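You operate a simulated robot arm through the tools that you are given. There is no shell and no other tool.

Carry out the task below with a simulated two-armed robot. There is one attempt and no reset: what you move stays moved.

Task
Take the blue cover cloth from the top of the beech table and lay it out flat on the top of the kit bench.

Only the result counts: the job must be done as asked and must still hold three seconds after the hand-in. Knocking over, shifting, dropping, spilling or breaking anything else fails it. A push-on lid holds only when it is set on centred and level and pressed home; a screw cap is set on level and turned clockwise until tight. Flat cloth is picked up by pressing the open fingertips on it (5 to 10 N) and closing them slowly along it; thin cloth reads only 2 to 8 mm in the jaws.

Robot
Two 7-joint arms with two-finger parallel grippers on one trunk, on a base that drives. Base frame: it is fixed to the floor where the robot stands at the start and does not move with it; the origin is under the middle of the robot, x ahead of it, y to its left, z up; the surface under the hand at the start is at about z = 0.82. Lengths are in m, angles in degrees, forces in N, time in s.
The left shoulder is at the start at [0.124, 0.171, 1.162], the right one opposite. With the tool pointing down near the work surface each hand reaches from about 0.4 to 0.9 m from the robot's upright axis, wherever it stands, measured 20 degrees to its own side. Places, roughly: top of the kit bench [-1.5, 0.5, 0.8]. Payload 4.4 kg a hand.
The TCP of each hand is the grasp point between the finger pads, 0.023 m short of the fingertips. In the tool frame z runs along the fingers and y along their closing line. The gripper opens to 0.094 m. The fingers are 0.038 m wide and 0.01 m thick; the gripper's body (0.054 by 0.096 m) begins 0.039 m behind the TCP.
Orientation is that of the tool frame in the base frame, as a unit quaternion [w, x, y, z]. With the fingers straight down and closing along the base's y, the tool's x points along the base's -x, its y along +y and its z along -z.

Tools
- The arms move only by the tool servo_tool. It takes "left_motion", "right_motion" or both (then of equal length, played together; a hand with none holds still); each is a list of rows, each a list of 7 numbers: the turn, a rotation vector about the tool's x, y, z in degrees, then the shift along the tool's x, y, z in m, then the opening, from 0 (shut) to 1 (fully open). In form: [[wx, wy, wz, dx, dy, dz, fingers], ...]. A call has 1 to 20 rows; each row shifts and turns the commanded pose from where the row before left it, along the tool's axes as they then stand. A row lasts 0.2 s, in which the tool goes at most 0.05 m and 8.6 degrees; a call with a longer step from one row to the next is refused whole, and so is a gripper value outside its range. Where a pose cannot be reached the arm comes as near as it can. A force on the tool above 40 N (or 10 N above the force at the start of the call, whichever is more), or a blocked arm, ends the call early, and 0.2 s more pass. Each finger travels about 0.072 m/s and halts on what it meets, pressing with about 32 N; the grip force reading is that of the motor and also rises with nothing between the fingers. The clock runs only during rows and for 0.2 s after the last one: add rows that do not move to give the fingers time. The reply holds the time, the measured pose of the TCP, the force on the tool along the base axes, the opening and the grip force, in the units named above and with some noise, with the torque about the TCP (base axes, N m) and any sound that the robot's microphone picked up.
- Cameras (640 x 400 px; columns grow to the right, rows downward): "scene" is now at [0.2211, 0.0418, 1.2883]; the picture's right is [0.51, -0.86, 0.00], its down [-0.61, -0.36, -0.71] and it looks along [0.61, 0.36, -0.71] (base axes); focal length 258 px, centre (320, 200). "left" rides on the left gripper at [0.086, -0.016, -0.074] in its tool frame; the picture's right is [0.18, 0.98, 0.00], its down [-0.58, 0.11, -0.81] and it looks along [-0.79, 0.15, 0.59] (tool axes); focal length 243 px, centre (320, 200). "right" rides on the right gripper at [0.086, 0.016, -0.075] in its tool frame; the picture's right is [-0.18, 0.98, 0.00], its down [-0.58, -0.11, -0.81] and it looks along [-0.79, -0.15, 0.59] (tool axes); focal length 243 px, centre (320, 200). There is no depth. A picture from a camera that has moved, and an enlarged one, comes with that camera's place and axes in the base frame and with its lens.
- snapshot(camera): a new picture of that camera. No time passes.
- move_column(by): slides the trunk up (or, below 0, down) by that many m; the arms and the scene camera ride with it, the base frame stays. It gives what a move gives, with no picture.
- steer(legs): drives the robot by 1 to 6 legs, each [ahead, left, turn to the left] in m, m and degrees, along the robot's own axes; the way and the turn of a leg run together, so that a leg with both is an arc; at most 1.5 m and 180 degrees a leg. The arms and the cameras ride along, it lands a little off, and it stops where it bumps. It gives what a move gives.
- aim_head(pan, tilt): turns the head with the scene camera to pan (to the left, within 80 degrees either way) and tilt (down, from -29 to 69), counted from straight ahead of the robot. It gives what a move gives.
- close_up(camera, box): a new picture of the part [left, top, right, bottom] of that camera's present view, enlarged. No time passes.
- sign_off(): hands the job in; it is judged then, once.

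Nothing tells you exact positions but the pictures and the camera data. Unless the task says otherwise, let go and move clear before handing in.

The tools are called after "Call:" by a JSON object that holds its "api" and its "payload". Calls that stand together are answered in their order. servo_tool: Moves the arms, as the interface text tells. Its arguments: {"type":"object","properties":{"left_motion":{"type":"array","items":{"type":"array","items":{"type":"number"}}},"right_motion":{"type":"array","items":{"type":"array","items":{"type":"number"}}}},"required":[]} The other tools are called the same way: move_column (by) slides the trunk up or down; steer (legs) drives the base; aim_head (pan, tilt) turns the head that bears the scene camera; snapshot (camera) takes a picture; close_up (camera, box) takes an enlarged picture of a part of a camera's view; sign_off () hands the job in.

At the start:

```text
time: 0.0
left_position: [0.4904, 0.4031, 0.9936]
left_orientation: [0.0, -0.001, 1.0, 0.0]
left_ft_force: [-0.9, 0.1, -0.3]
left_torque: [0.0, -0.01, 0.0]
left_opening: 0.0942
left_grasp_force: 0.0
right_position: [0.6344, -0.0267, 1.0363]
right_orientation: [0.0, 0.0, 1.0, 0.0]
right_ft_force: [-0.4, 0.2, 0.3]
right_torque: [0.0, 0.02, 0.01]
right_opening: 0.0941
right_grasp_force: 0.1
trunk travel left (down, up): [-0.175, 0.213]
robot x, y, heading: [0.0004, 0.0012, 0.0]
head pan, tilt: [30.5, 45.0]
```

scene: 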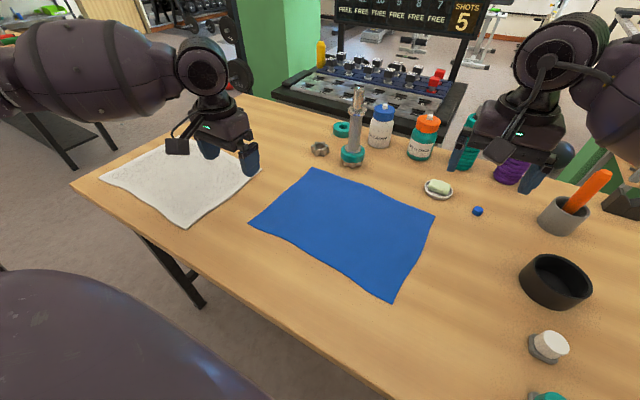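
right: 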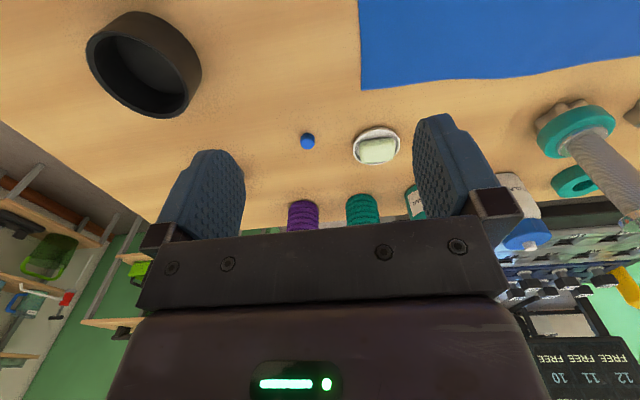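
left: 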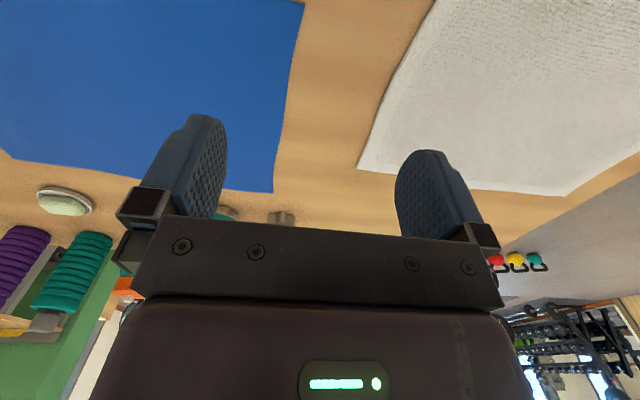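

The blue cloth lies flat on the beech table, at roughly x 0.47–0.73 and y 0.02–0.37. The kit bench is behind me, so I'll look around before planning the grasp.

Call:
{"api": "aim_head", "payload": {"pan": 80, "tilt": 25}}

```text
time: 1.2
left_position: [0.4923, 0.403, 0.9937]
left_orientation: [0.0, 0.0, 1.0, 0.0]
left_ft_force: [-0.2, -0.2, -0.3]
left_torque: [0.01, 0.01, -0.01]
left_opening: 0.094
left_grasp_force: 0.0
right_position: [0.6355, -0.0257, 1.0372]
right_orientation: [0.001, 0.0, 1.0, 0.001]
right_ft_force: [0.0, 0.3, -0.1]
right_torque: [-0.02, -0.04, 0.03]
right_opening: 0.0938
right_grasp_force: 0.0
trunk travel left (down, up): [-0.175, 0.213]
robot x, y, heading: [0.0006, 0.0002, -0.0]
head pan, tilt: [80.0, 25.0]
```

Call:
{"api": "snapshot", "payload": {"camera": "scene"}}

```text
taken
camera scene: at [0.1671, 0.0913, 1.3189], right [0.98, -0.17, 0.0], down [-0.07, -0.42, -0.91], along [0.16, 0.89, -0.42], focal length 258 px, centre (320, 200)
```

scene: 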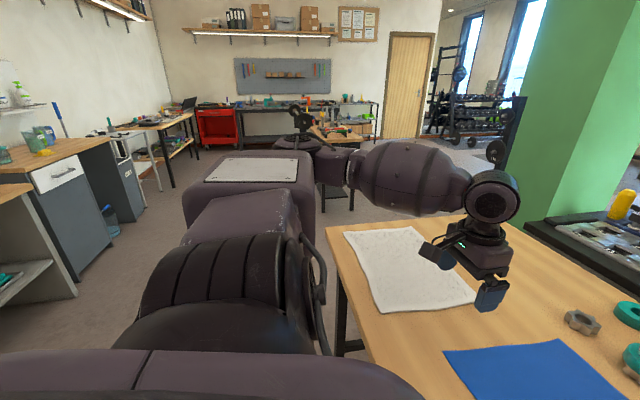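

I can see part of the room to the left, but the kit bench is out of view. I'll back off the table a little and turn left, so I can study the bench top before picking anything up.

Call:
{"api": "move_column", "payload": {"by": 0.1}}

Call:
{"api": "steer", "payload": {"legs": [[-0.25, 0, 0], [0, 0, 70]]}}

Call:
{"api": "aim_head", "payload": {"pan": 80, "tilt": 35}}

Call:
{"api": "snapshot", "payload": {"camera": "scene"}}

```text
time: 2.5
left_position: [0.493, 0.4033, 1.0929]
left_orientation: [-0.001, 0.001, 1.0, 0.001]
left_ft_force: [-0.3, -0.4, 0.1]
left_torque: [0.0, -0.01, 0.02]
left_opening: 0.0942
left_grasp_force: 0.1
right_position: [0.6349, -0.0268, 1.1356]
right_orientation: [-0.001, 0.0, 1.0, -0.001]
right_ft_force: [0.2, -0.7, 0.4]
right_torque: [-0.05, -0.01, -0.03]
right_opening: 0.0938
right_grasp_force: 0.1
trunk travel left (down, up): [-0.275, 0.113]
robot x, y, heading: [0.0028, 0.0029, -0.2]
head pan, tilt: [80.0, 25.0]
```

```text
time: 7.3
left_position: [-0.4472, 0.6016, 1.0935]
left_orientation: [-0.001, -0.569, 0.822, 0.0]
left_ft_force: [-0.5, 0.7, -0.8]
left_torque: [0.02, 0.0, 0.01]
left_opening: 0.0941
left_grasp_force: 0.1
right_position: [0.0054, 0.5851, 1.1373]
right_orientation: [0.0, -0.569, 0.823, 0.0]
right_ft_force: [0.6, -0.1, -0.9]
right_torque: [0.01, -0.02, 0.02]
right_opening: 0.094
right_grasp_force: 0.0
trunk travel left (down, up): [-0.275, 0.113]
robot x, y, heading: [-0.2426, 0.0005, 69.3]
head pan, tilt: [80.0, 25.0]
```

```text
time: 8.0
left_position: [-0.4481, 0.6025, 1.0935]
left_orientation: [0.0, -0.569, 0.822, 0.001]
left_ft_force: [0.0, -0.1, 0.5]
left_torque: [0.01, -0.04, -0.04]
left_opening: 0.0939
left_grasp_force: 0.0
right_position: [0.0058, 0.583, 1.1366]
right_orientation: [-0.001, -0.568, 0.823, 0.0]
right_ft_force: [0.3, 0.2, 0.9]
right_torque: [-0.04, -0.01, -0.02]
right_opening: 0.094
right_grasp_force: 0.2
trunk travel left (down, up): [-0.275, 0.113]
robot x, y, heading: [-0.2425, -0.0005, 69.3]
head pan, tilt: [80.0, 35.0]
```

```text
taken
camera scene: at [-0.2942, 0.1164, 1.4113], right [0.51, 0.86, 0.0], down [0.49, -0.29, -0.82], along [-0.7, 0.42, -0.57], focal length 258 px, centre (320, 200)
```

scene: 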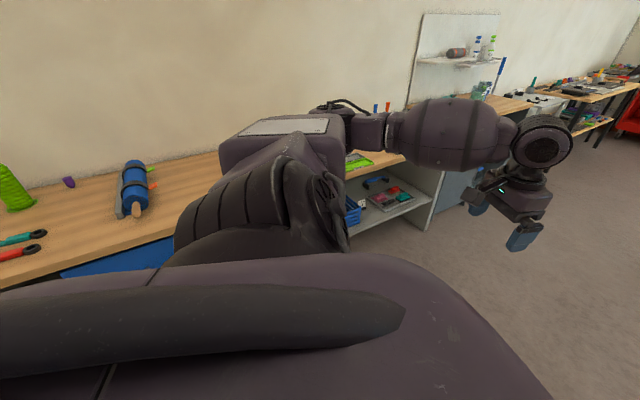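

The kit bench stands along the wall, but my arm blocks the view of it. I'll turn further to face it.

Call:
{"api": "steer", "payload": {"legs": [[0, 0, 100]]}}

Call:
{"api": "aim_head", "payload": {"pan": 0, "tilt": 35}}

Call:
{"api": "snapshot", "payload": {"camera": "scene"}}

```text
time: 12.7
left_position: [-0.8001, -0.3074, 1.0927]
left_orientation: [-0.001, 0.996, -0.092, 0.001]
left_ft_force: [-0.2, 1.2, 0.0]
left_torque: [0.01, -0.01, -0.01]
left_opening: 0.0942
left_grasp_force: 0.0
right_position: [-0.8629, 0.1431, 1.1378]
right_orientation: [0.0, 0.996, -0.091, 0.0]
right_ft_force: [0.1, -0.4, 0.0]
right_torque: [-0.02, 0.04, 0.0]
right_opening: 0.0942
right_grasp_force: 0.2
trunk travel left (down, up): [-0.275, 0.113]
robot x, y, heading: [-0.2424, -0.0, 169.3]
head pan, tilt: [80.0, 35.0]
```

```text
time: 14.2
left_position: [-0.7992, -0.3069, 1.0926]
left_orientation: [0.0, 0.996, -0.091, 0.0]
left_ft_force: [-0.6, 0.4, -0.3]
left_torque: [0.0, 0.01, -0.01]
left_opening: 0.0939
left_grasp_force: 0.1
right_position: [-0.8646, 0.1412, 1.1367]
right_orientation: [0.0, 0.996, -0.092, 0.0]
right_ft_force: [0.6, 0.7, -0.6]
right_torque: [-0.01, -0.01, -0.01]
right_opening: 0.0939
right_grasp_force: 0.0
trunk travel left (down, up): [-0.275, 0.113]
robot x, y, heading: [-0.2431, 0.0009, 169.4]
head pan, tilt: [0.0, 35.0]
```

```text
taken
camera scene: at [-0.4067, 0.0302, 1.4112], right [0.18, 0.98, 0.0], down [0.56, -0.1, -0.82], along [-0.81, 0.15, -0.57], focal length 258 px, centre (320, 200)
```

scene: 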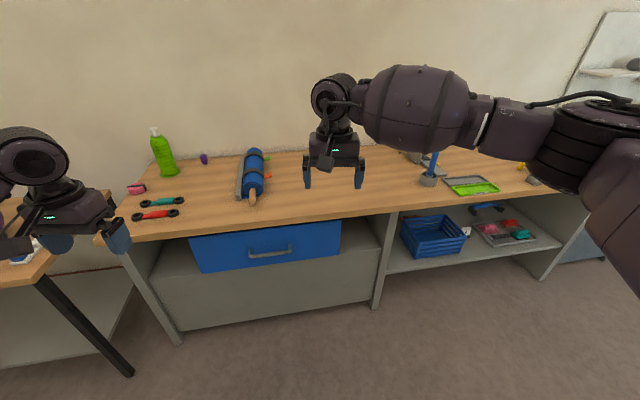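

The bench front edge is at about x = -1.17 and the wall side at about -1.77. There seems to be a free area between the blue roller (y≈0) and the stand (y≈0.65), so I'll check that with the other views.

Call:
{"api": "close_up", "payload": {"camera": "scene", "box": [220, 110, 480, 250]}}

Call:
{"api": "snapshot", "payload": {"camera": "right"}}

```text
2.46 times, centred on (350, 180) of scene
camera zoom: at [-0.4067, 0.0302, 1.4112], right [0.18, 0.98, 0.0], down [0.56, -0.1, -0.82], along [-0.81, 0.15, -0.57], focal length 636 px, centre (246, 249)
```

zoom: 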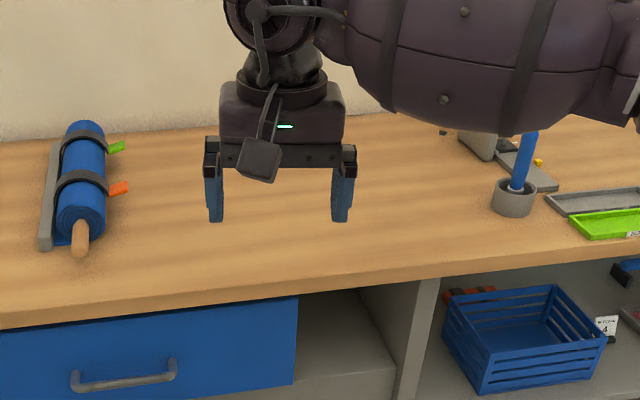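

```text
taken
camera right: at [-0.7809, 0.1093, 1.2103], right [-0.36, -0.93, 0.0], down [-0.55, 0.21, 0.81], along [-0.75, 0.29, -0.59], focal length 243 px, centre (320, 200)
```

right: 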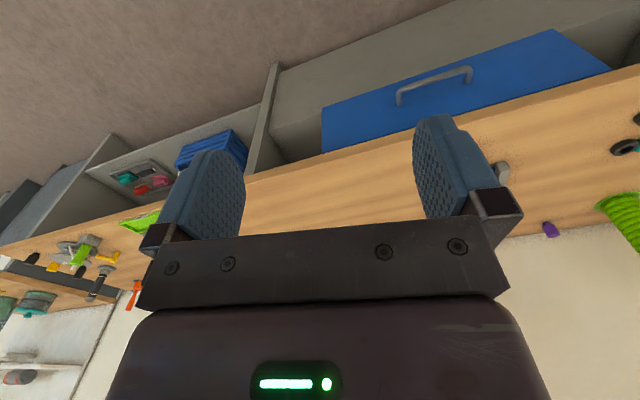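

The bench has a clear area at about x -1.7 to -1.2 and y 0.05 to 0.6, so the cloth can be centred near (-1.43, 0.33). I'll drive back to the beech table and line up with the middle of the cloth (y≈0.2).

Call:
{"api": "steer", "payload": {"legs": [[0, 0, -169.4], [0, 0.2, 0], [0.22, 0, 0]]}}

Call:
{"api": "aim_head", "payload": {"pan": 0, "tilt": 55}}

Call:
{"api": "snapshot", "payload": {"camera": "scene"}}

```text
time: 24.7
left_position: [0.4516, 0.6241, 1.0931]
left_orientation: [0.0, -0.012, 1.0, 0.0]
left_ft_force: [0.2, 0.1, -0.2]
left_torque: [-0.01, 0.02, 0.02]
left_opening: 0.094
left_grasp_force: 0.0
right_position: [0.6062, 0.1989, 1.1374]
right_orientation: [-0.001, -0.014, 1.0, 0.0]
right_ft_force: [0.5, 0.7, -0.1]
right_torque: [0.01, 0.05, -0.04]
right_opening: 0.0941
right_grasp_force: 0.1
trunk travel left (down, up): [-0.275, 0.113]
robot x, y, heading: [-0.0325, 0.2074, 1.4]
head pan, tilt: [0.0, 35.0]
```

```text
time: 25.6
left_position: [0.4519, 0.6245, 1.0933]
left_orientation: [-0.001, -0.013, 1.0, 0.0]
left_ft_force: [-0.1, 0.0, 0.3]
left_torque: [-0.01, 0.01, 0.03]
left_opening: 0.0942
left_grasp_force: 0.1
right_position: [0.6039, 0.1979, 1.1367]
right_orientation: [0.0, -0.013, 1.0, 0.0]
right_ft_force: [-0.1, -1.0, -0.5]
right_torque: [0.04, -0.02, 0.0]
right_opening: 0.0942
right_grasp_force: 0.1
trunk travel left (down, up): [-0.275, 0.113]
robot x, y, heading: [-0.0291, 0.2094, 1.4]
head pan, tilt: [0.0, 55.0]
```

```text
taken
camera scene: at [0.1167, 0.2126, 1.383], right [0.03, -1.0, 0.0], down [-0.82, -0.02, -0.57], along [0.57, 0.02, -0.82], focal length 258 px, centre (320, 200)
```

scene: 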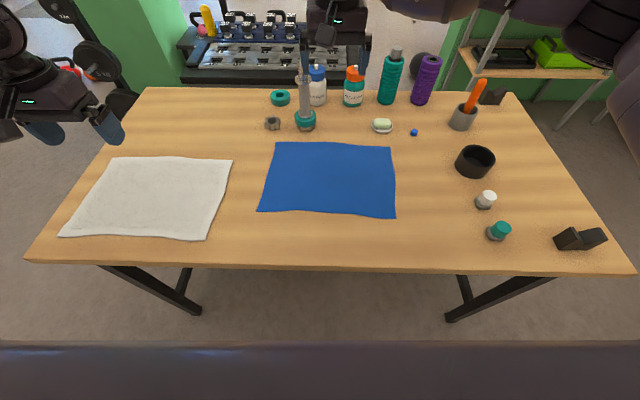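

The whole cloth is now in view, flat and roughly rectangular, with my robot centred on it. I'll zoom in to find the near corners accurately.

Call:
{"api": "close_up", "payload": {"camera": "scene", "box": [240, 130, 410, 236]}}

```text
3.76 times, centred on (325, 183) of scene
camera zoom: at [0.1167, 0.2126, 1.383], right [0.03, -1.0, 0.0], down [-0.82, -0.02, -0.57], along [0.57, 0.02, -0.82], focal length 972 px, centre (301, 264)
```

zoom: 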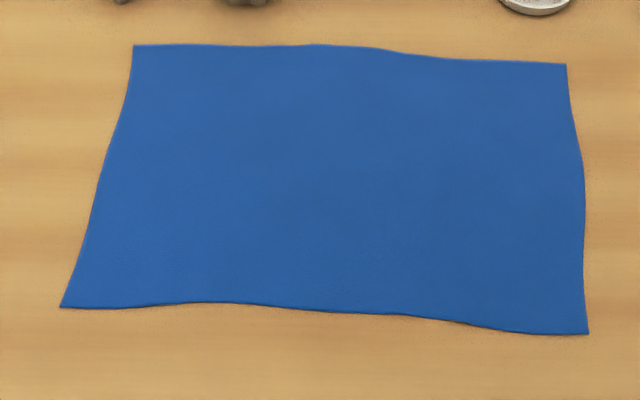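

Near-left corner is at about (0.469, 0.386) and near-right at about (0.456, 0.028). I'll bring both hands above points just inside those corners with the fingers half open, staying above the cloth for now.

Call:
{"api": "servo_tool", "payload": {"left_motion": [[0, 0, 0, -0.003, -0.0354, 0.01, 0.55], [0, 0, 0, -0.003, -0.0354, 0.01, 0.55], [0, 0, 0, -0.003, -0.0354, 0.01, 0.55], [0, 0, 0, -0.003, -0.0354, 0.01, 0.55], [0, 0, 0, -0.003, -0.0354, 0.01, 0.55], [0, 0, 0, -0.003, -0.0354, 0.01, 0.55], [0, 0, 0, -0.003, -0.0354, 0.01, 0.55], [0, 0, 0, -0.003, -0.0354, 0.01, 0.55], [0, 0, 0, 0, 0, 0, 0.55]], "right_motion": [[0, 0, 0, 0.0171, -0.0153, 0.0155, 0.55], [0, 0, 0, 0.0171, -0.0153, 0.0155, 0.55], [0, 0, 0, 0.0171, -0.0153, 0.0155, 0.55], [0, 0, 0, 0.0171, -0.0153, 0.0155, 0.55], [0, 0, 0, 0.0171, -0.0153, 0.0155, 0.55], [0, 0, 0, 0.0171, -0.0153, 0.0155, 0.55], [0, 0, 0, 0.0171, -0.0153, 0.0155, 0.55], [0, 0, 0, 0.0171, -0.0153, 0.0155, 0.55], [0, 0, 0, 0, 0, 0, 0.55]]}}

Call:
{"api": "move_column", "payload": {"by": -0.1}}

Call:
{"api": "snapshot", "payload": {"camera": "scene"}}

Call:
{"api": "snapshot", "payload": {"camera": "left"}}

Call:
{"api": "snapshot", "payload": {"camera": "right"}}

```text
time: 27.6
left_position: [0.4827, 0.3416, 1.014]
left_orientation: [0.0, -0.014, 1.0, 0.001]
left_ft_force: [-0.4, 0.5, -0.4]
left_torque: [-0.04, -0.02, -0.03]
left_opening: 0.0521
left_grasp_force: 0.1
right_position: [0.474, 0.0727, 1.0153]
right_orientation: [0.0, -0.013, 1.0, 0.0]
right_ft_force: [0.4, 0.4, -1.3]
right_torque: [-0.01, 0.01, 0.0]
right_opening: 0.0516
right_grasp_force: 0.1
trunk travel left (down, up): [-0.275, 0.113]
robot x, y, heading: [-0.0324, 0.2083, 1.5]
head pan, tilt: [0.0, 55.0]
```

```text
time: 28.9
left_position: [0.482, 0.342, 0.9146]
left_orientation: [0.002, -0.012, 1.0, 0.0]
left_ft_force: [0.4, 0.6, 0.8]
left_torque: [-0.01, -0.03, 0.01]
left_opening: 0.0515
left_grasp_force: 0.0
right_position: [0.472, 0.0721, 0.9154]
right_orientation: [0.002, -0.013, 1.0, 0.001]
right_ft_force: [-0.1, 0.4, -0.1]
right_torque: [0.01, -0.02, 0.0]
right_opening: 0.0518
right_grasp_force: 0.0
trunk travel left (down, up): [-0.175, 0.213]
robot x, y, heading: [-0.0276, 0.2124, 1.4]
head pan, tilt: [0.0, 55.0]
```

```text
taken
camera scene: at [0.1919, 0.2146, 1.2755], right [0.03, -1.0, 0.0], down [-0.82, -0.02, -0.57], along [0.57, 0.02, -0.82], focal length 258 px, centre (320, 200)
```

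scene: 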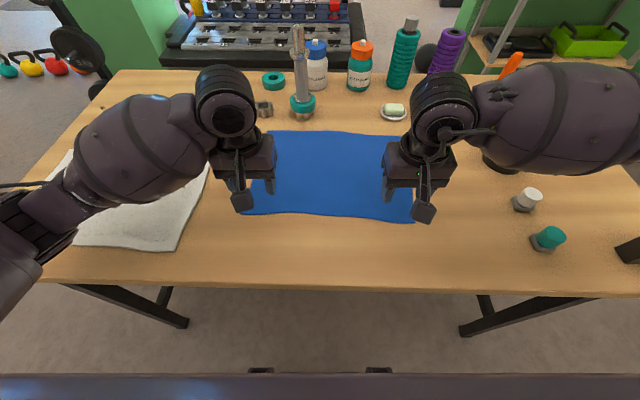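

```text
taken
camera left: at [0.3962, 0.3237, 0.9905], right [-0.21, 0.98, 0.0], down [0.58, 0.12, 0.81], along [0.79, 0.17, -0.59], focal length 243 px, centre (320, 200)
```

left: 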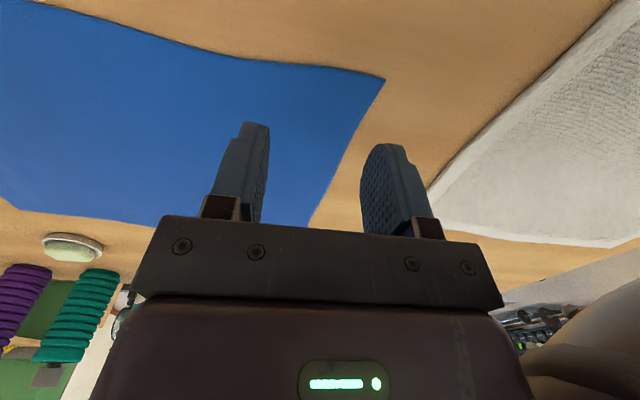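

```text
taken
camera right: at [0.3848, 0.0853, 0.9878], right [0.16, 0.99, 0.0], down [0.58, -0.09, 0.81], along [0.8, -0.13, -0.59], focal length 243 px, centre (320, 200)
```

right: 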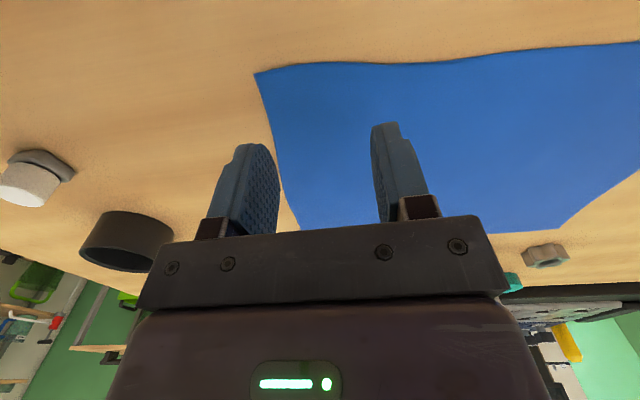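

Both hands hover just inside the near corners, and both wrist cameras agree on the corner positions. I'll lower them to just above the cloth.

Call:
{"api": "servo_tool", "payload": {"left_motion": [[0, 0, 0, 0, 0, 0.02, 0.55], [0, 0, 0, 0, 0, 0.02, 0.55], [0, 0, 0, 0, 0, 0.015, 0.55], [0, 0, 0, 0, 0, 0.007, 0.55], [0, 0, 0, 0, 0, 0, 0.55]], "right_motion": [[0, 0, 0, 0, 0, 0.02, 0.55], [0, 0, 0, 0, 0, 0.02, 0.55], [0, 0, 0, 0, 0, 0.015, 0.55], [0, 0, 0, 0, 0, 0.007, 0.55], [0, 0, 0, 0, 0, 0, 0.55]]}}

Call:
{"api": "snapshot", "payload": {"camera": "left"}}

Call:
{"api": "snapshot", "payload": {"camera": "right"}}

```text
time: 30.1
left_position: [0.4819, 0.3431, 0.8514]
left_orientation: [-0.001, -0.013, 1.0, 0.0]
left_ft_force: [0.0, 0.2, -1.0]
left_torque: [0.02, 0.01, 0.01]
left_opening: 0.0517
left_grasp_force: 0.0
right_position: [0.4723, 0.0712, 0.8519]
right_orientation: [0.001, -0.013, 1.0, 0.0]
right_ft_force: [-1.0, 0.1, 0.0]
right_torque: [-0.04, -0.01, -0.03]
right_opening: 0.0518
right_grasp_force: 0.0
trunk travel left (down, up): [-0.175, 0.213]
robot x, y, heading: [-0.0304, 0.2092, 1.3]
head pan, tilt: [0.0, 55.0]
```

```text
taken
camera left: at [0.3961, 0.3247, 0.9276], right [-0.21, 0.98, 0.0], down [0.58, 0.12, 0.81], along [0.79, 0.17, -0.59], focal length 243 px, centre (320, 200)
```

left: 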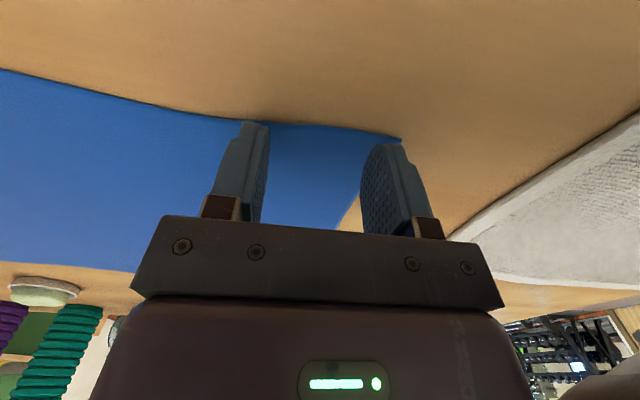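

```text
taken
camera right: at [0.3862, 0.0851, 0.9247], right [0.16, 0.99, 0.0], down [0.58, -0.09, 0.81], along [0.8, -0.13, -0.59], focal length 243 px, centre (320, 200)
```

right: 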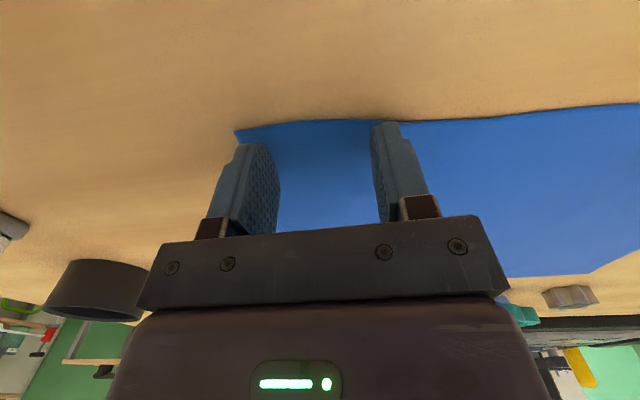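

The fingertips sit right above the cloth corners, a few millimetres clear. I'll press down in small steps and watch the force.

Call:
{"api": "servo_tool", "payload": {"left_motion": [[0, 0, 0, 0, 0, 0.002, 0.55], [0, 0, 0, 0, 0, 0.002, 0.55], [0, 0, 0, 0, 0, 0.002, 0.55]], "right_motion": [[0, 0, 0, 0, 0, 0.002, 0.55], [0, 0, 0, 0, 0, 0.002, 0.55], [0, 0, 0, 0, 0, 0.002, 0.55]]}}

```text
time: 30.9
left_position: [0.4837, 0.342, 0.8457]
left_orientation: [0.0, -0.013, 1.0, 0.0]
left_ft_force: [0.1, 0.2, -0.2]
left_torque: [0.01, -0.01, 0.05]
left_opening: 0.0517
left_grasp_force: 0.1
right_position: [0.4718, 0.0729, 0.8455]
right_orientation: [0.0, -0.013, 1.0, 0.0]
right_ft_force: [0.0, 0.9, 0.1]
right_torque: [-0.03, 0.01, 0.01]
right_opening: 0.0514
right_grasp_force: 0.0
trunk travel left (down, up): [-0.175, 0.213]
robot x, y, heading: [-0.0323, 0.2073, 1.6]
head pan, tilt: [0.0, 55.0]
```

Call:
{"api": "servo_tool", "payload": {"left_motion": [[0, 0, 0, 0, 0, 0.001, 0.55], [0, 0, 0, 0, 0, 0.001, 0.55]], "right_motion": [[0, 0, 0, 0, 0, 0.001, 0.55], [0, 0, 0, 0, 0, 0.001, 0.55]]}}

```text
time: 31.5
left_position: [0.4816, 0.3417, 0.844]
left_orientation: [0.001, -0.013, 1.0, 0.0]
left_ft_force: [-0.2, 0.6, 4.0]
left_torque: [0.08, 0.02, 0.03]
left_opening: 0.0518
left_grasp_force: 0.0
right_position: [0.4711, 0.0731, 0.8449]
right_orientation: [0.0, -0.013, 1.0, 0.0]
right_ft_force: [-1.2, -0.6, 7.4]
right_torque: [-0.09, -0.01, -0.01]
right_opening: 0.0519
right_grasp_force: 0.4
trunk travel left (down, up): [-0.175, 0.213]
robot x, y, heading: [-0.0287, 0.2033, 1.3]
head pan, tilt: [0.0, 55.0]
```

Both hands touch the cloth: left presses with about 4 N and right with about 7 N. I'll add a touch on the left, then close both grippers slowly.

Call:
{"api": "servo_tool", "payload": {"left_motion": [[0, 0, 0, 0, 0, 0.0008, 0.55], [0, 0, 0, 0, 0, 0, 0.52], [0, 0, 0, 0, 0, 0, 0.48], [0, 0, 0, 0, 0, 0, 0.44], [0, 0, 0, 0, 0, 0, 0.4]], "right_motion": [[0, 0, 0, 0, 0, 0, 0.55], [0, 0, 0, 0, 0, 0, 0.52], [0, 0, 0, 0, 0, 0, 0.48], [0, 0, 0, 0, 0, 0, 0.44], [0, 0, 0, 0, 0, 0, 0.4]]}}

Call:
{"api": "snapshot", "payload": {"camera": "left"}}

Call:
{"api": "snapshot", "payload": {"camera": "right"}}

```text
time: 32.7
left_position: [0.4818, 0.341, 0.8445]
left_orientation: [0.001, -0.013, 1.0, 0.0]
left_ft_force: [1.2, -1.6, 20.8]
left_torque: [0.1, -0.1, 0.0]
left_opening: 0.0373
left_grasp_force: 0.1
right_position: [0.4716, 0.0717, 0.8445]
right_orientation: [0.001, -0.013, 1.0, 0.0]
right_ft_force: [0.7, 2.1, 6.9]
right_torque: [-0.04, -0.06, 0.02]
right_opening: 0.0375
right_grasp_force: 0.1
trunk travel left (down, up): [-0.175, 0.213]
robot x, y, heading: [-0.0303, 0.2087, 1.2]
head pan, tilt: [0.0, 55.0]
```

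```text
taken
camera left: at [0.3963, 0.3233, 0.9201], right [-0.21, 0.98, 0.0], down [0.58, 0.12, 0.81], along [0.79, 0.17, -0.59], focal length 243 px, centre (320, 200)
```

left: 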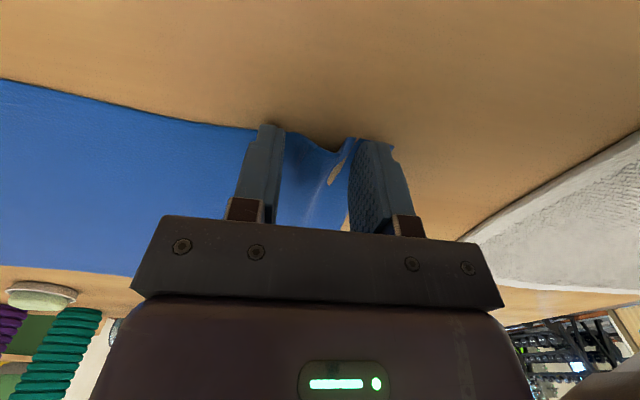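

```text
taken
camera right: at [0.3848, 0.0857, 0.9175], right [0.16, 0.99, 0.0], down [0.58, -0.09, 0.81], along [0.8, -0.13, -0.59], focal length 243 px, centre (320, 200)
```

right: 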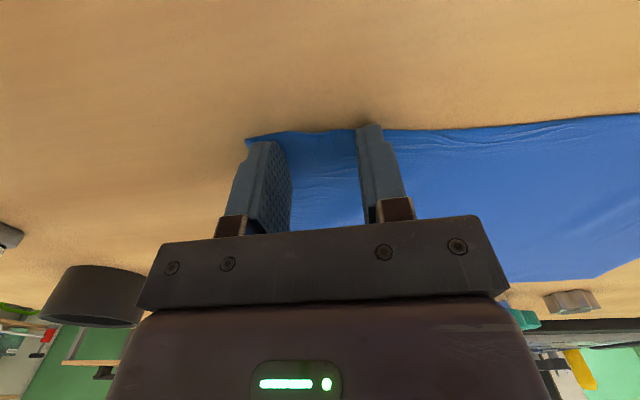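

Call:
{"api": "close_up", "payload": {"camera": "left", "box": [220, 90, 440, 230]}}

Call:
{"api": "close_up", "payload": {"camera": "right", "box": [220, 90, 440, 230]}}

Call:
{"api": "close_up", "payload": {"camera": "scene", "box": [200, 110, 460, 270]}}

```text
2.86 times, centred on (330, 160) of left
camera zoom: at [0.3963, 0.3233, 0.9201], right [-0.21, 0.98, 0.0], down [0.58, 0.12, 0.81], along [0.79, 0.17, -0.59], focal length 693 px, centre (291, 314)
```

zoom: 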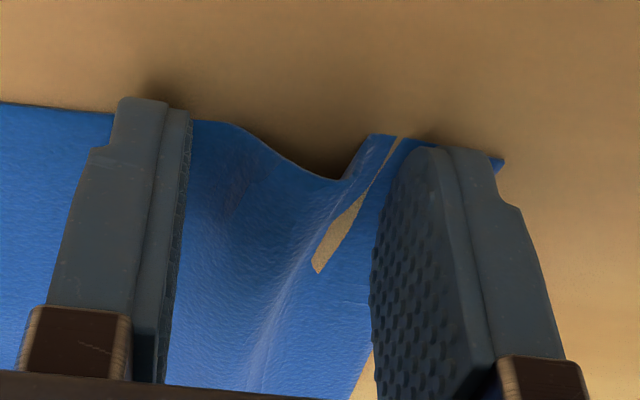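

```text
2.86 times, centred on (330, 160) of right
camera zoom: at [0.3848, 0.0857, 0.9175], right [0.16, 0.99, 0.0], down [0.58, -0.09, 0.81], along [0.8, -0.13, -0.59], focal length 693 px, centre (291, 314)
```

zoom: 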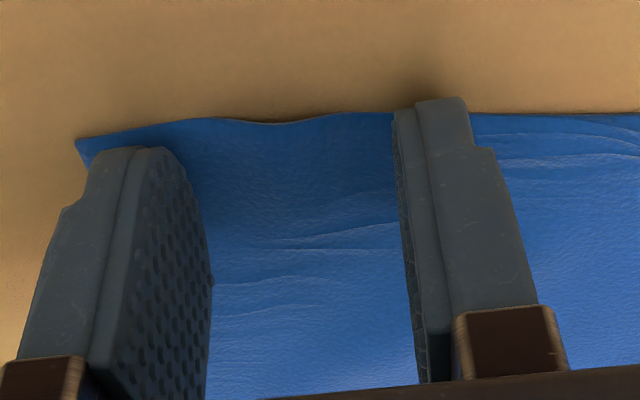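

```text
2.46 times, centred on (330, 190) of scene
camera zoom: at [0.1917, 0.2144, 1.2755], right [0.03, -1.0, 0.0], down [-0.82, -0.02, -0.57], along [0.57, 0.02, -0.82], focal length 636 px, centre (295, 225)
```

zoom: 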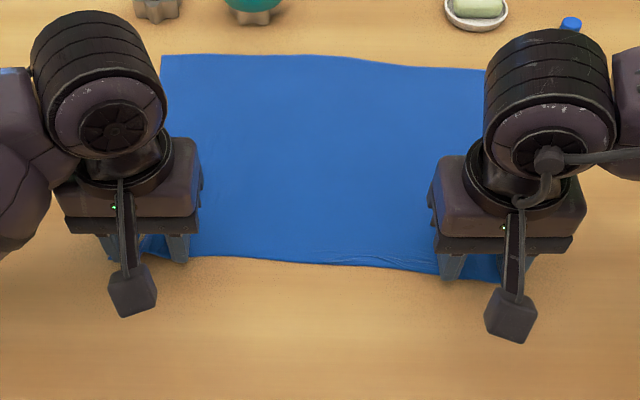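

On the left a fold is forming, though I'm pressing too hard there (20 N). On the right the fold has barely started. I'll ease off the left slightly, add a hair on the right, and keep closing slowly.

Call:
{"api": "servo_tool", "payload": {"left_motion": [[0, 0, 0, 0, 0, -0.0007, 0.4], [0, 0, 0, 0, 0, 0, 0.37], [0, 0, 0, 0, 0, 0, 0.34], [0, 0, 0, 0, 0, 0, 0.31]], "right_motion": [[0, 0, 0, 0, 0, 0.0004, 0.4], [0, 0, 0, 0, 0, 0, 0.37], [0, 0, 0, 0, 0, 0, 0.34], [0, 0, 0, 0, 0, 0, 0.31]]}}

Call:
{"api": "close_up", "payload": {"camera": "left", "box": [220, 90, 440, 230]}}

Call:
{"api": "close_up", "payload": {"camera": "right", "box": [220, 90, 440, 230]}}

```text
time: 33.7
left_position: [0.4817, 0.341, 0.8443]
left_orientation: [0.0, -0.013, 1.0, 0.0]
left_ft_force: [0.3, -4.2, 16.8]
left_torque: [-0.04, -0.06, -0.03]
left_opening: 0.0287
left_grasp_force: 0.1
right_position: [0.4711, 0.0723, 0.8444]
right_orientation: [0.001, -0.013, 1.0, -0.001]
right_ft_force: [0.7, 3.0, 16.2]
right_torque: [-0.06, -0.03, -0.02]
right_opening: 0.0286
right_grasp_force: 0.0
trunk travel left (down, up): [-0.175, 0.213]
robot x, y, heading: [-0.0286, 0.2142, 1.5]
head pan, tilt: [0.0, 55.0]
```

```text
2.86 times, centred on (330, 160) of left
camera zoom: at [0.3962, 0.3235, 0.9202], right [-0.21, 0.98, 0.0], down [0.58, 0.12, 0.81], along [0.79, 0.17, -0.59], focal length 693 px, centre (291, 314)
```

zoom: 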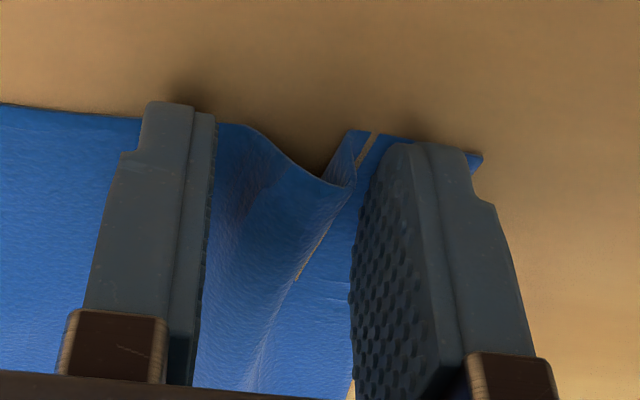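

```text
2.86 times, centred on (330, 160) of right
camera zoom: at [0.3841, 0.0858, 0.9173], right [0.16, 0.99, 0.0], down [0.58, -0.09, 0.81], along [0.8, -0.13, -0.59], focal length 693 px, centre (291, 314)
```

zoom: 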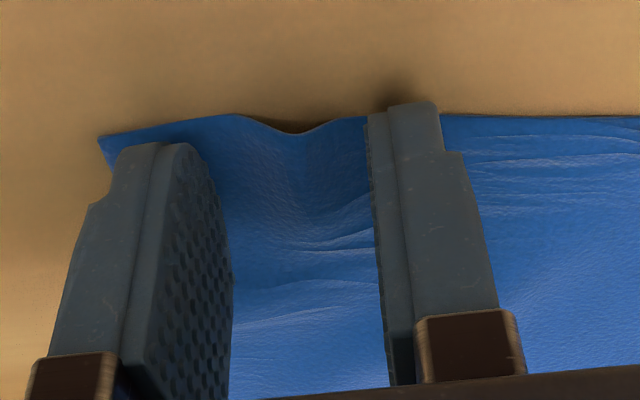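

Both folds are now rising between the fingers. I'll ease the pressure a little and close fully.

Call:
{"api": "servo_tool", "payload": {"left_motion": [[0, 0, 0, 0, 0, -0.0004, 0.31], [0, 0, 0, 0, 0, 0, 0.27], [0, 0, 0, 0, 0, 0, 0.23], [0, 0, 0, 0, 0, 0, 0.19], [0, 0, 0, 0, 0, 0, 0.15]], "right_motion": [[0, 0, 0, 0, 0, -0.0003, 0.31], [0, 0, 0, 0, 0, 0, 0.27], [0, 0, 0, 0, 0, 0, 0.23], [0, 0, 0, 0, 0, 0, 0.19], [0, 0, 0, 0, 0, 0, 0.15]]}}

Call:
{"api": "close_up", "payload": {"camera": "left", "box": [220, 90, 440, 230]}}

Call:
{"api": "close_up", "payload": {"camera": "right", "box": [220, 90, 440, 230]}}

```text
time: 34.9
left_position: [0.4821, 0.3424, 0.8448]
left_orientation: [0.001, -0.014, 1.0, 0.0]
left_ft_force: [-0.7, -3.3, 11.0]
left_torque: [-0.05, -0.04, -0.01]
left_opening: 0.0138
left_grasp_force: 0.1
right_position: [0.4707, 0.0723, 0.8451]
right_orientation: [0.001, -0.013, 1.0, 0.0]
right_ft_force: [0.5, 4.5, 23.6]
right_torque: [-0.04, -0.08, 0.0]
right_opening: 0.013
right_grasp_force: 0.0
trunk travel left (down, up): [-0.175, 0.213]
robot x, y, heading: [-0.0311, 0.2085, 1.3]
head pan, tilt: [0.0, 55.0]
```

```text
2.86 times, centred on (330, 160) of left
camera zoom: at [0.3955, 0.324, 0.9203], right [-0.21, 0.98, 0.0], down [0.58, 0.12, 0.81], along [0.79, 0.17, -0.59], focal length 693 px, centre (291, 314)
```

zoom: 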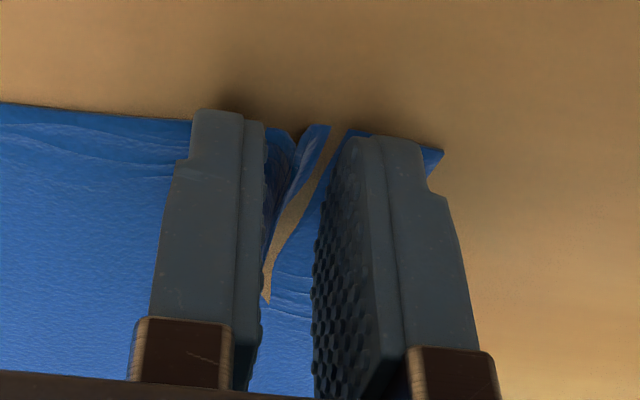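

```text
2.86 times, centred on (330, 160) of right
camera zoom: at [0.3838, 0.0861, 0.9173], right [0.16, 0.99, 0.0], down [0.58, -0.09, 0.81], along [0.8, -0.13, -0.59], focal length 693 px, centre (291, 314)
```

zoom: 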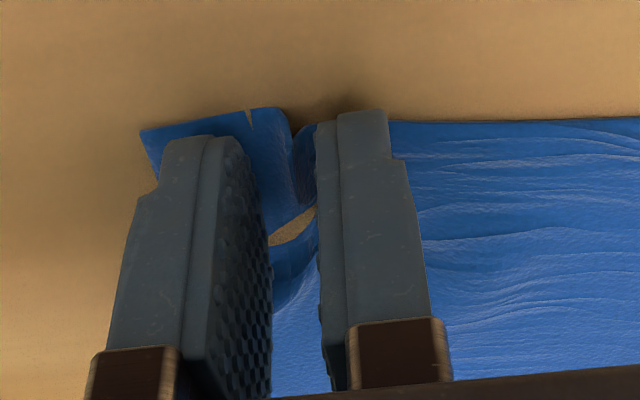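

The folds are nearly pinched, so I'll close the rest of the way and read the jaws.

Call:
{"api": "servo_tool", "payload": {"left_motion": [[0, 0, 0, 0, 0, 0, 0.11], [0, 0, 0, 0, 0, 0, 0.07], [0, 0, 0, 0, 0, 0, 0.03], [0, 0, 0, 0, 0, 0, 0.0], [0, 0, 0, 0, 0, 0, 0.0], [0, 0, 0, 0, 0, 0, 0.0]], "right_motion": [[0, 0, 0, 0, 0, -0.0005, 0.11], [0, 0, 0, 0, 0, 0, 0.07], [0, 0, 0, 0, 0, 0, 0.03], [0, 0, 0, 0, 0, 0, 0.0], [0, 0, 0, 0, 0, 0, 0.0], [0, 0, 0, 0, 0, 0, 0.0]]}}

Call:
{"api": "close_up", "payload": {"camera": "left", "box": [220, 90, 440, 230]}}

Call:
{"api": "close_up", "payload": {"camera": "right", "box": [220, 90, 440, 230]}}

```text
time: 36.3
left_position: [0.4817, 0.3418, 0.8447]
left_orientation: [0.001, -0.013, 1.0, -0.001]
left_ft_force: [-2.9, -14.9, 11.1]
left_torque: [-0.29, -0.05, -0.13]
left_opening: 0.0024
left_grasp_force: 32.4
right_position: [0.4713, 0.0741, 0.8437]
right_orientation: [0.001, -0.013, 1.0, 0.001]
right_ft_force: [0.9, 14.5, 16.7]
right_torque: [0.27, -0.07, 0.02]
right_opening: 0.0021
right_grasp_force: 32.5
trunk travel left (down, up): [-0.175, 0.213]
robot x, y, heading: [-0.0288, 0.2068, 1.4]
head pan, tilt: [0.0, 55.0]
```

```text
2.86 times, centred on (330, 160) of left
camera zoom: at [0.3956, 0.3235, 0.9203], right [-0.21, 0.98, 0.0], down [0.58, 0.12, 0.81], along [0.79, 0.17, -0.59], focal length 693 px, centre (291, 314)
```

zoom: 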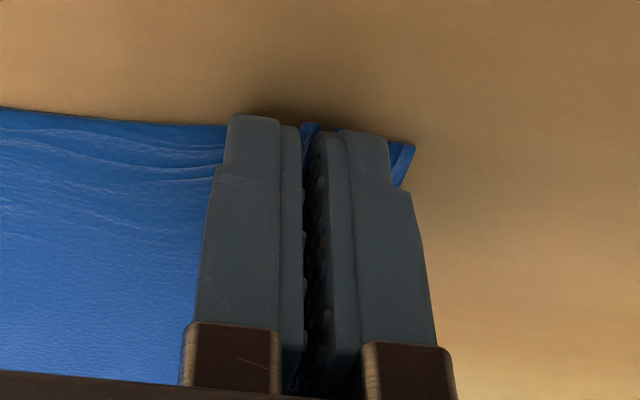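

```text
2.86 times, centred on (330, 160) of right
camera zoom: at [0.3839, 0.0859, 0.9174], right [0.16, 0.99, 0.0], down [0.58, -0.09, 0.81], along [0.8, -0.13, -0.59], focal length 693 px, centre (291, 314)
```

zoom: 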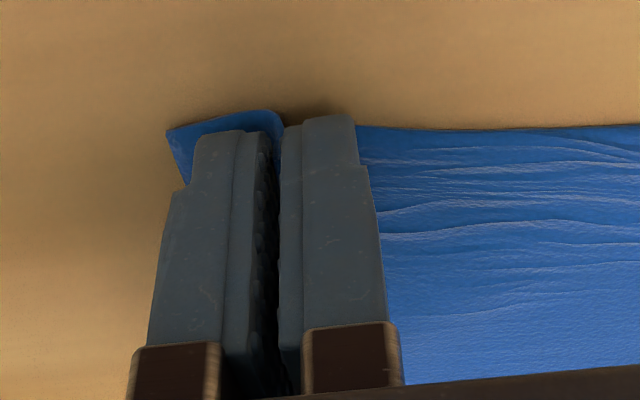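

The jaws read 2.4 and 2.1 mm under full grip force, so both hold cloth, which is stretched taut between them (about 15 N). I'll bring the hands slightly toward each other, lift a few centimetres and check.

Call:
{"api": "servo_tool", "payload": {"left_motion": [[0, 0, 0, 0, -0.003, -0.002, 0], [0, 0, 0, 0, -0.003, -0.003, 0], [0, 0, 0, 0, -0.002, -0.005, 0], [0, 0, 0, 0, 0, -0.008, 0], [0, 0, 0, 0, 0, -0.01, 0], [0, 0, 0, 0, 0, -0.01, 0]], "right_motion": [[0, 0, 0, 0, 0.003, -0.002, 0], [0, 0, 0, 0, 0.003, -0.003, 0], [0, 0, 0, 0, 0.002, -0.005, 0], [0, 0, 0, 0, 0, -0.008, 0], [0, 0, 0, 0, 0, -0.01, 0], [0, 0, 0, 0, 0, -0.01, 0]]}}

Call:
{"api": "snapshot", "payload": {"camera": "scene"}}

Call:
{"api": "snapshot", "payload": {"camera": "left"}}

Call:
{"api": "snapshot", "payload": {"camera": "right"}}

```text
time: 37.7
left_position: [0.4819, 0.3349, 0.8839]
left_orientation: [0.0, -0.014, 1.0, 0.0]
left_ft_force: [-0.1, -0.6, -0.7]
left_torque: [0.02, 0.01, 0.01]
left_opening: 0.0021
left_grasp_force: 32.1
right_position: [0.472, 0.0803, 0.8816]
right_orientation: [-0.001, -0.013, 1.0, 0.0]
right_ft_force: [0.3, -0.4, -0.5]
right_torque: [-0.02, 0.0, 0.02]
right_opening: 0.0022
right_grasp_force: 31.7
trunk travel left (down, up): [-0.175, 0.213]
robot x, y, heading: [-0.0293, 0.2079, 1.4]
head pan, tilt: [0.0, 55.0]
```

```text
taken
camera scene: at [0.1932, 0.2146, 1.2749], right [0.03, -1.0, 0.0], down [-0.82, -0.02, -0.57], along [0.57, 0.02, -0.82], focal length 258 px, centre (320, 200)
```

scene: 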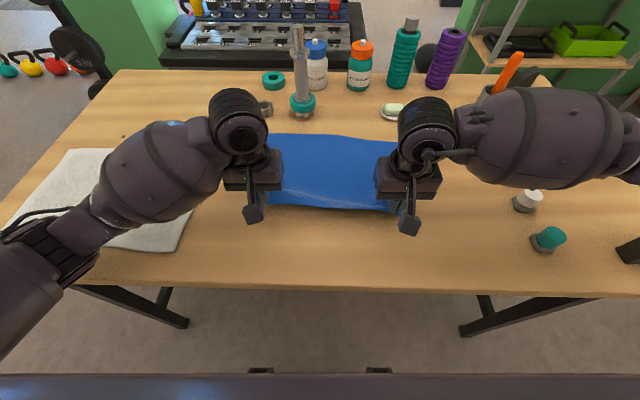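

```text
taken
camera left: at [0.3965, 0.3158, 0.9594], right [-0.21, 0.98, 0.0], down [0.58, 0.12, 0.81], along [0.79, 0.17, -0.59], focal length 243 px, centre (320, 200)
```

left: 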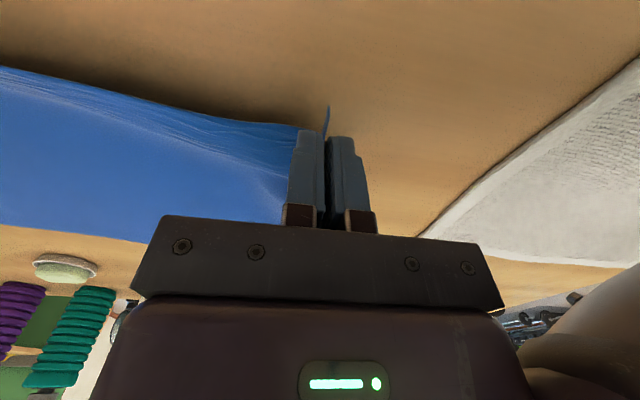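

```text
taken
camera right: at [0.3857, 0.0933, 0.9545], right [0.16, 0.99, 0.0], down [0.58, -0.09, 0.81], along [0.8, -0.13, -0.59], focal length 243 px, centre (320, 200)
```

right: 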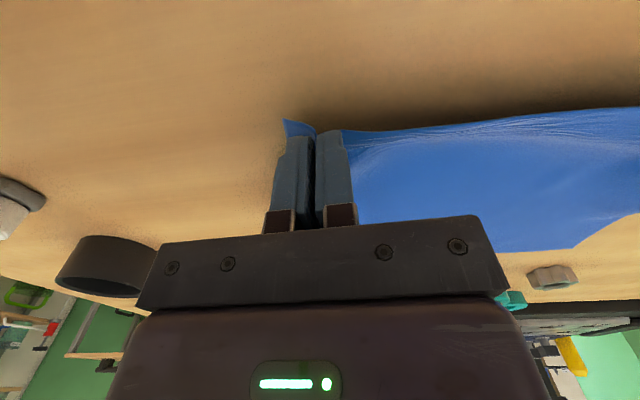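

Both near corners are lifted and held. I'll raise the hands straight up so the cloth hangs clear of the table.

Call:
{"api": "servo_tool", "payload": {"left_motion": [[0, 0, 0, 0, 0, -0.015, 0], [0, 0, 0, 0, 0, -0.02, 0], [0, 0, 0, 0, 0, -0.02, 0], [0, 0, 0, 0, 0, -0.02, 0], [0, 0, 0, 0, 0, -0.02, 0], [0, 0, 0, 0, 0, -0.015, 0], [0, 0, 0, 0, 0, 0, 0]], "right_motion": [[0, 0, 0, 0, 0, -0.015, 0], [0, 0, 0, 0, 0, -0.02, 0], [0, 0, 0, 0, 0, -0.02, 0], [0, 0, 0, 0, 0, -0.02, 0], [0, 0, 0, 0, 0, -0.02, 0], [0, 0, 0, 0, 0, -0.015, 0], [0, 0, 0, 0, 0, 0, 0]]}}

Call:
{"api": "move_column", "payload": {"by": 0.2}}

Call:
{"api": "snapshot", "payload": {"camera": "scene"}}

Call:
{"api": "snapshot", "payload": {"camera": "left"}}

Call:
{"api": "snapshot", "payload": {"camera": "right"}}

```text
time: 39.3
left_position: [0.4824, 0.332, 0.9922]
left_orientation: [0.0, -0.013, 1.0, 0.0]
left_ft_force: [-0.1, -0.6, 0.2]
left_torque: [0.03, -0.01, 0.01]
left_opening: 0.0022
left_grasp_force: 31.9
right_position: [0.4714, 0.08, 0.9893]
right_orientation: [-0.001, -0.012, 1.0, 0.0]
right_ft_force: [0.3, 0.3, -0.9]
right_torque: [-0.05, -0.01, 0.01]
right_opening: 0.0022
right_grasp_force: 32.5
trunk travel left (down, up): [-0.175, 0.213]
robot x, y, heading: [-0.0293, 0.2051, 1.5]
head pan, tilt: [0.0, 55.0]
```

```text
time: 41.5
left_position: [0.4833, 0.3333, 1.1911]
left_orientation: [0.0, -0.013, 1.0, 0.001]
left_ft_force: [-0.2, -0.5, -0.7]
left_torque: [0.0, -0.02, -0.01]
left_opening: 0.0027
left_grasp_force: 32.2
right_position: [0.4715, 0.08, 1.1911]
right_orientation: [-0.001, -0.013, 1.0, -0.001]
right_ft_force: [0.1, 0.0, -0.3]
right_torque: [-0.02, -0.02, 0.02]
right_opening: 0.002
right_grasp_force: 31.5
trunk travel left (down, up): [-0.375, 0.013]
robot x, y, heading: [-0.0297, 0.2073, 1.9]
head pan, tilt: [0.0, 55.0]
```

```text
taken
camera scene: at [0.0974, 0.2121, 1.4852], right [0.03, -1.0, 0.0], down [-0.82, -0.02, -0.57], along [0.57, 0.02, -0.82], focal length 258 px, centre (320, 200)
```

scene: 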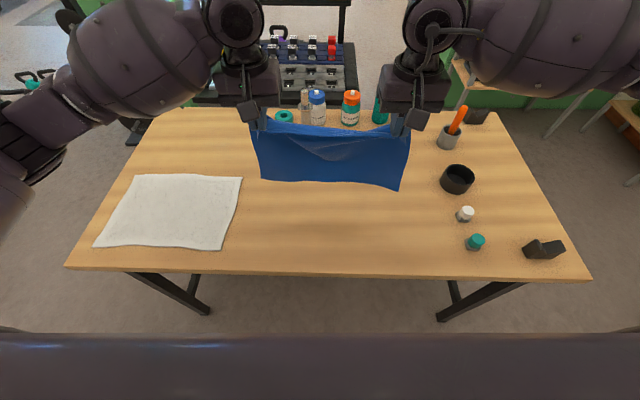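

```text
taken
camera left: at [0.3973, 0.3155, 1.267], right [-0.21, 0.98, 0.0], down [0.58, 0.12, 0.81], along [0.79, 0.17, -0.59], focal length 243 px, centre (320, 200)
```

left: 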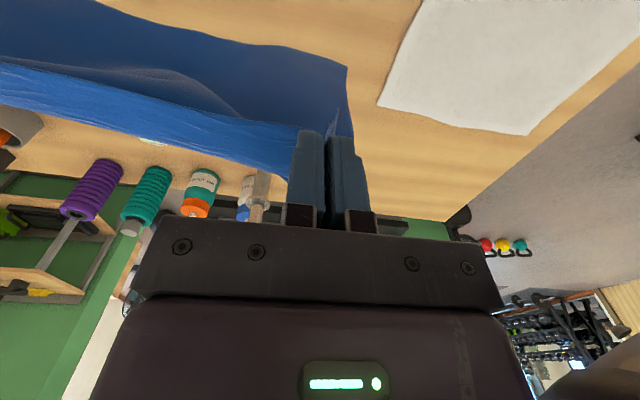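

```text
taken
camera right: at [0.3856, 0.0934, 1.2646], right [0.16, 0.99, 0.0], down [0.59, -0.09, 0.81], along [0.8, -0.13, -0.59], focal length 243 px, centre (320, 200)
```

right: 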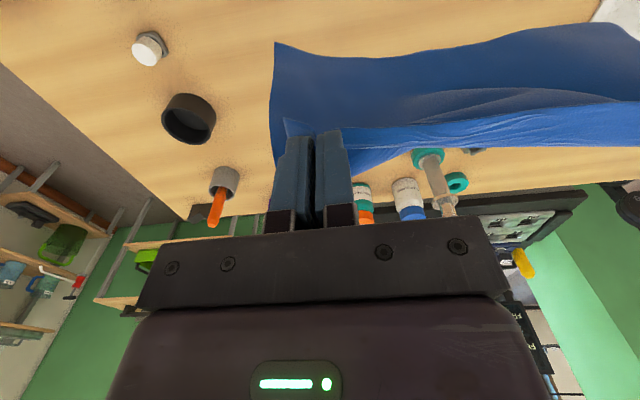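

The cloth hangs freely from both grippers at about z = 1.19, and nothing else moved. I'll back away from the table, turn to face the kit bench and align with y≈0.33.

Call:
{"api": "steer", "payload": {"legs": [[-0.3, 0, 0], [0, 0, 89], [0, 0, 89.3]]}}

Call:
{"api": "aim_head", "payload": {"pan": 0, "tilt": 40}}

Call:
{"api": "snapshot", "payload": {"camera": "scene"}}

```text
time: 51.1
left_position: [-0.8434, 0.0842, 1.1919]
left_orientation: [-0.001, 1.0, 0.001, 0.001]
left_ft_force: [0.7, -0.6, 0.0]
left_torque: [0.02, -0.01, -0.06]
left_opening: 0.0023
left_grasp_force: 31.8
right_position: [-0.828, 0.3386, 1.1917]
right_orientation: [0.0, 1.0, 0.001, -0.001]
right_ft_force: [-1.0, -0.6, 0.5]
right_torque: [-0.04, 0.0, -0.07]
right_opening: 0.0023
right_grasp_force: 32.4
trunk travel left (down, up): [-0.375, 0.013]
robot x, y, heading: [-0.3283, 0.1963, -179.8]
head pan, tilt: [0.0, 55.0]
```

```text
time: 51.8
left_position: [-0.8444, 0.0854, 1.1919]
left_orientation: [0.0, 1.0, 0.001, -0.001]
left_ft_force: [-0.4, 0.1, 0.3]
left_torque: [0.02, -0.01, -0.01]
left_opening: 0.0026
left_grasp_force: 31.7
right_position: [-0.8265, 0.3383, 1.1918]
right_orientation: [0.001, 1.0, 0.001, 0.0]
right_ft_force: [0.0, 0.7, -0.1]
right_torque: [-0.01, -0.03, -0.04]
right_opening: 0.0023
right_grasp_force: 31.7
trunk travel left (down, up): [-0.375, 0.013]
robot x, y, heading: [-0.3246, 0.1983, -179.9]
head pan, tilt: [0.0, 40.0]
```

```text
taken
camera scene: at [-0.4723, 0.1982, 1.5059], right [0.0, 1.0, 0.0], down [0.64, 0.0, -0.77], along [-0.77, 0.0, -0.64], focal length 258 px, centre (320, 200)
```

scene: 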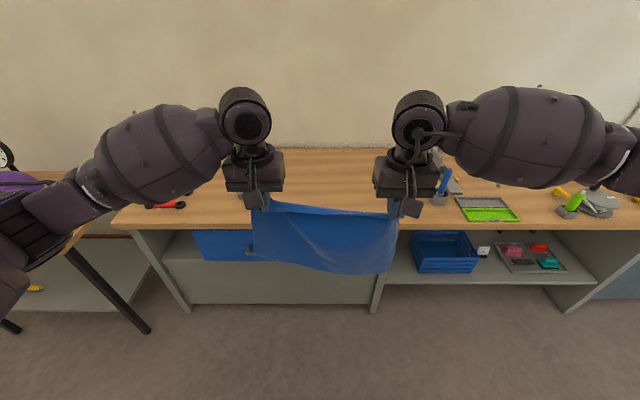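

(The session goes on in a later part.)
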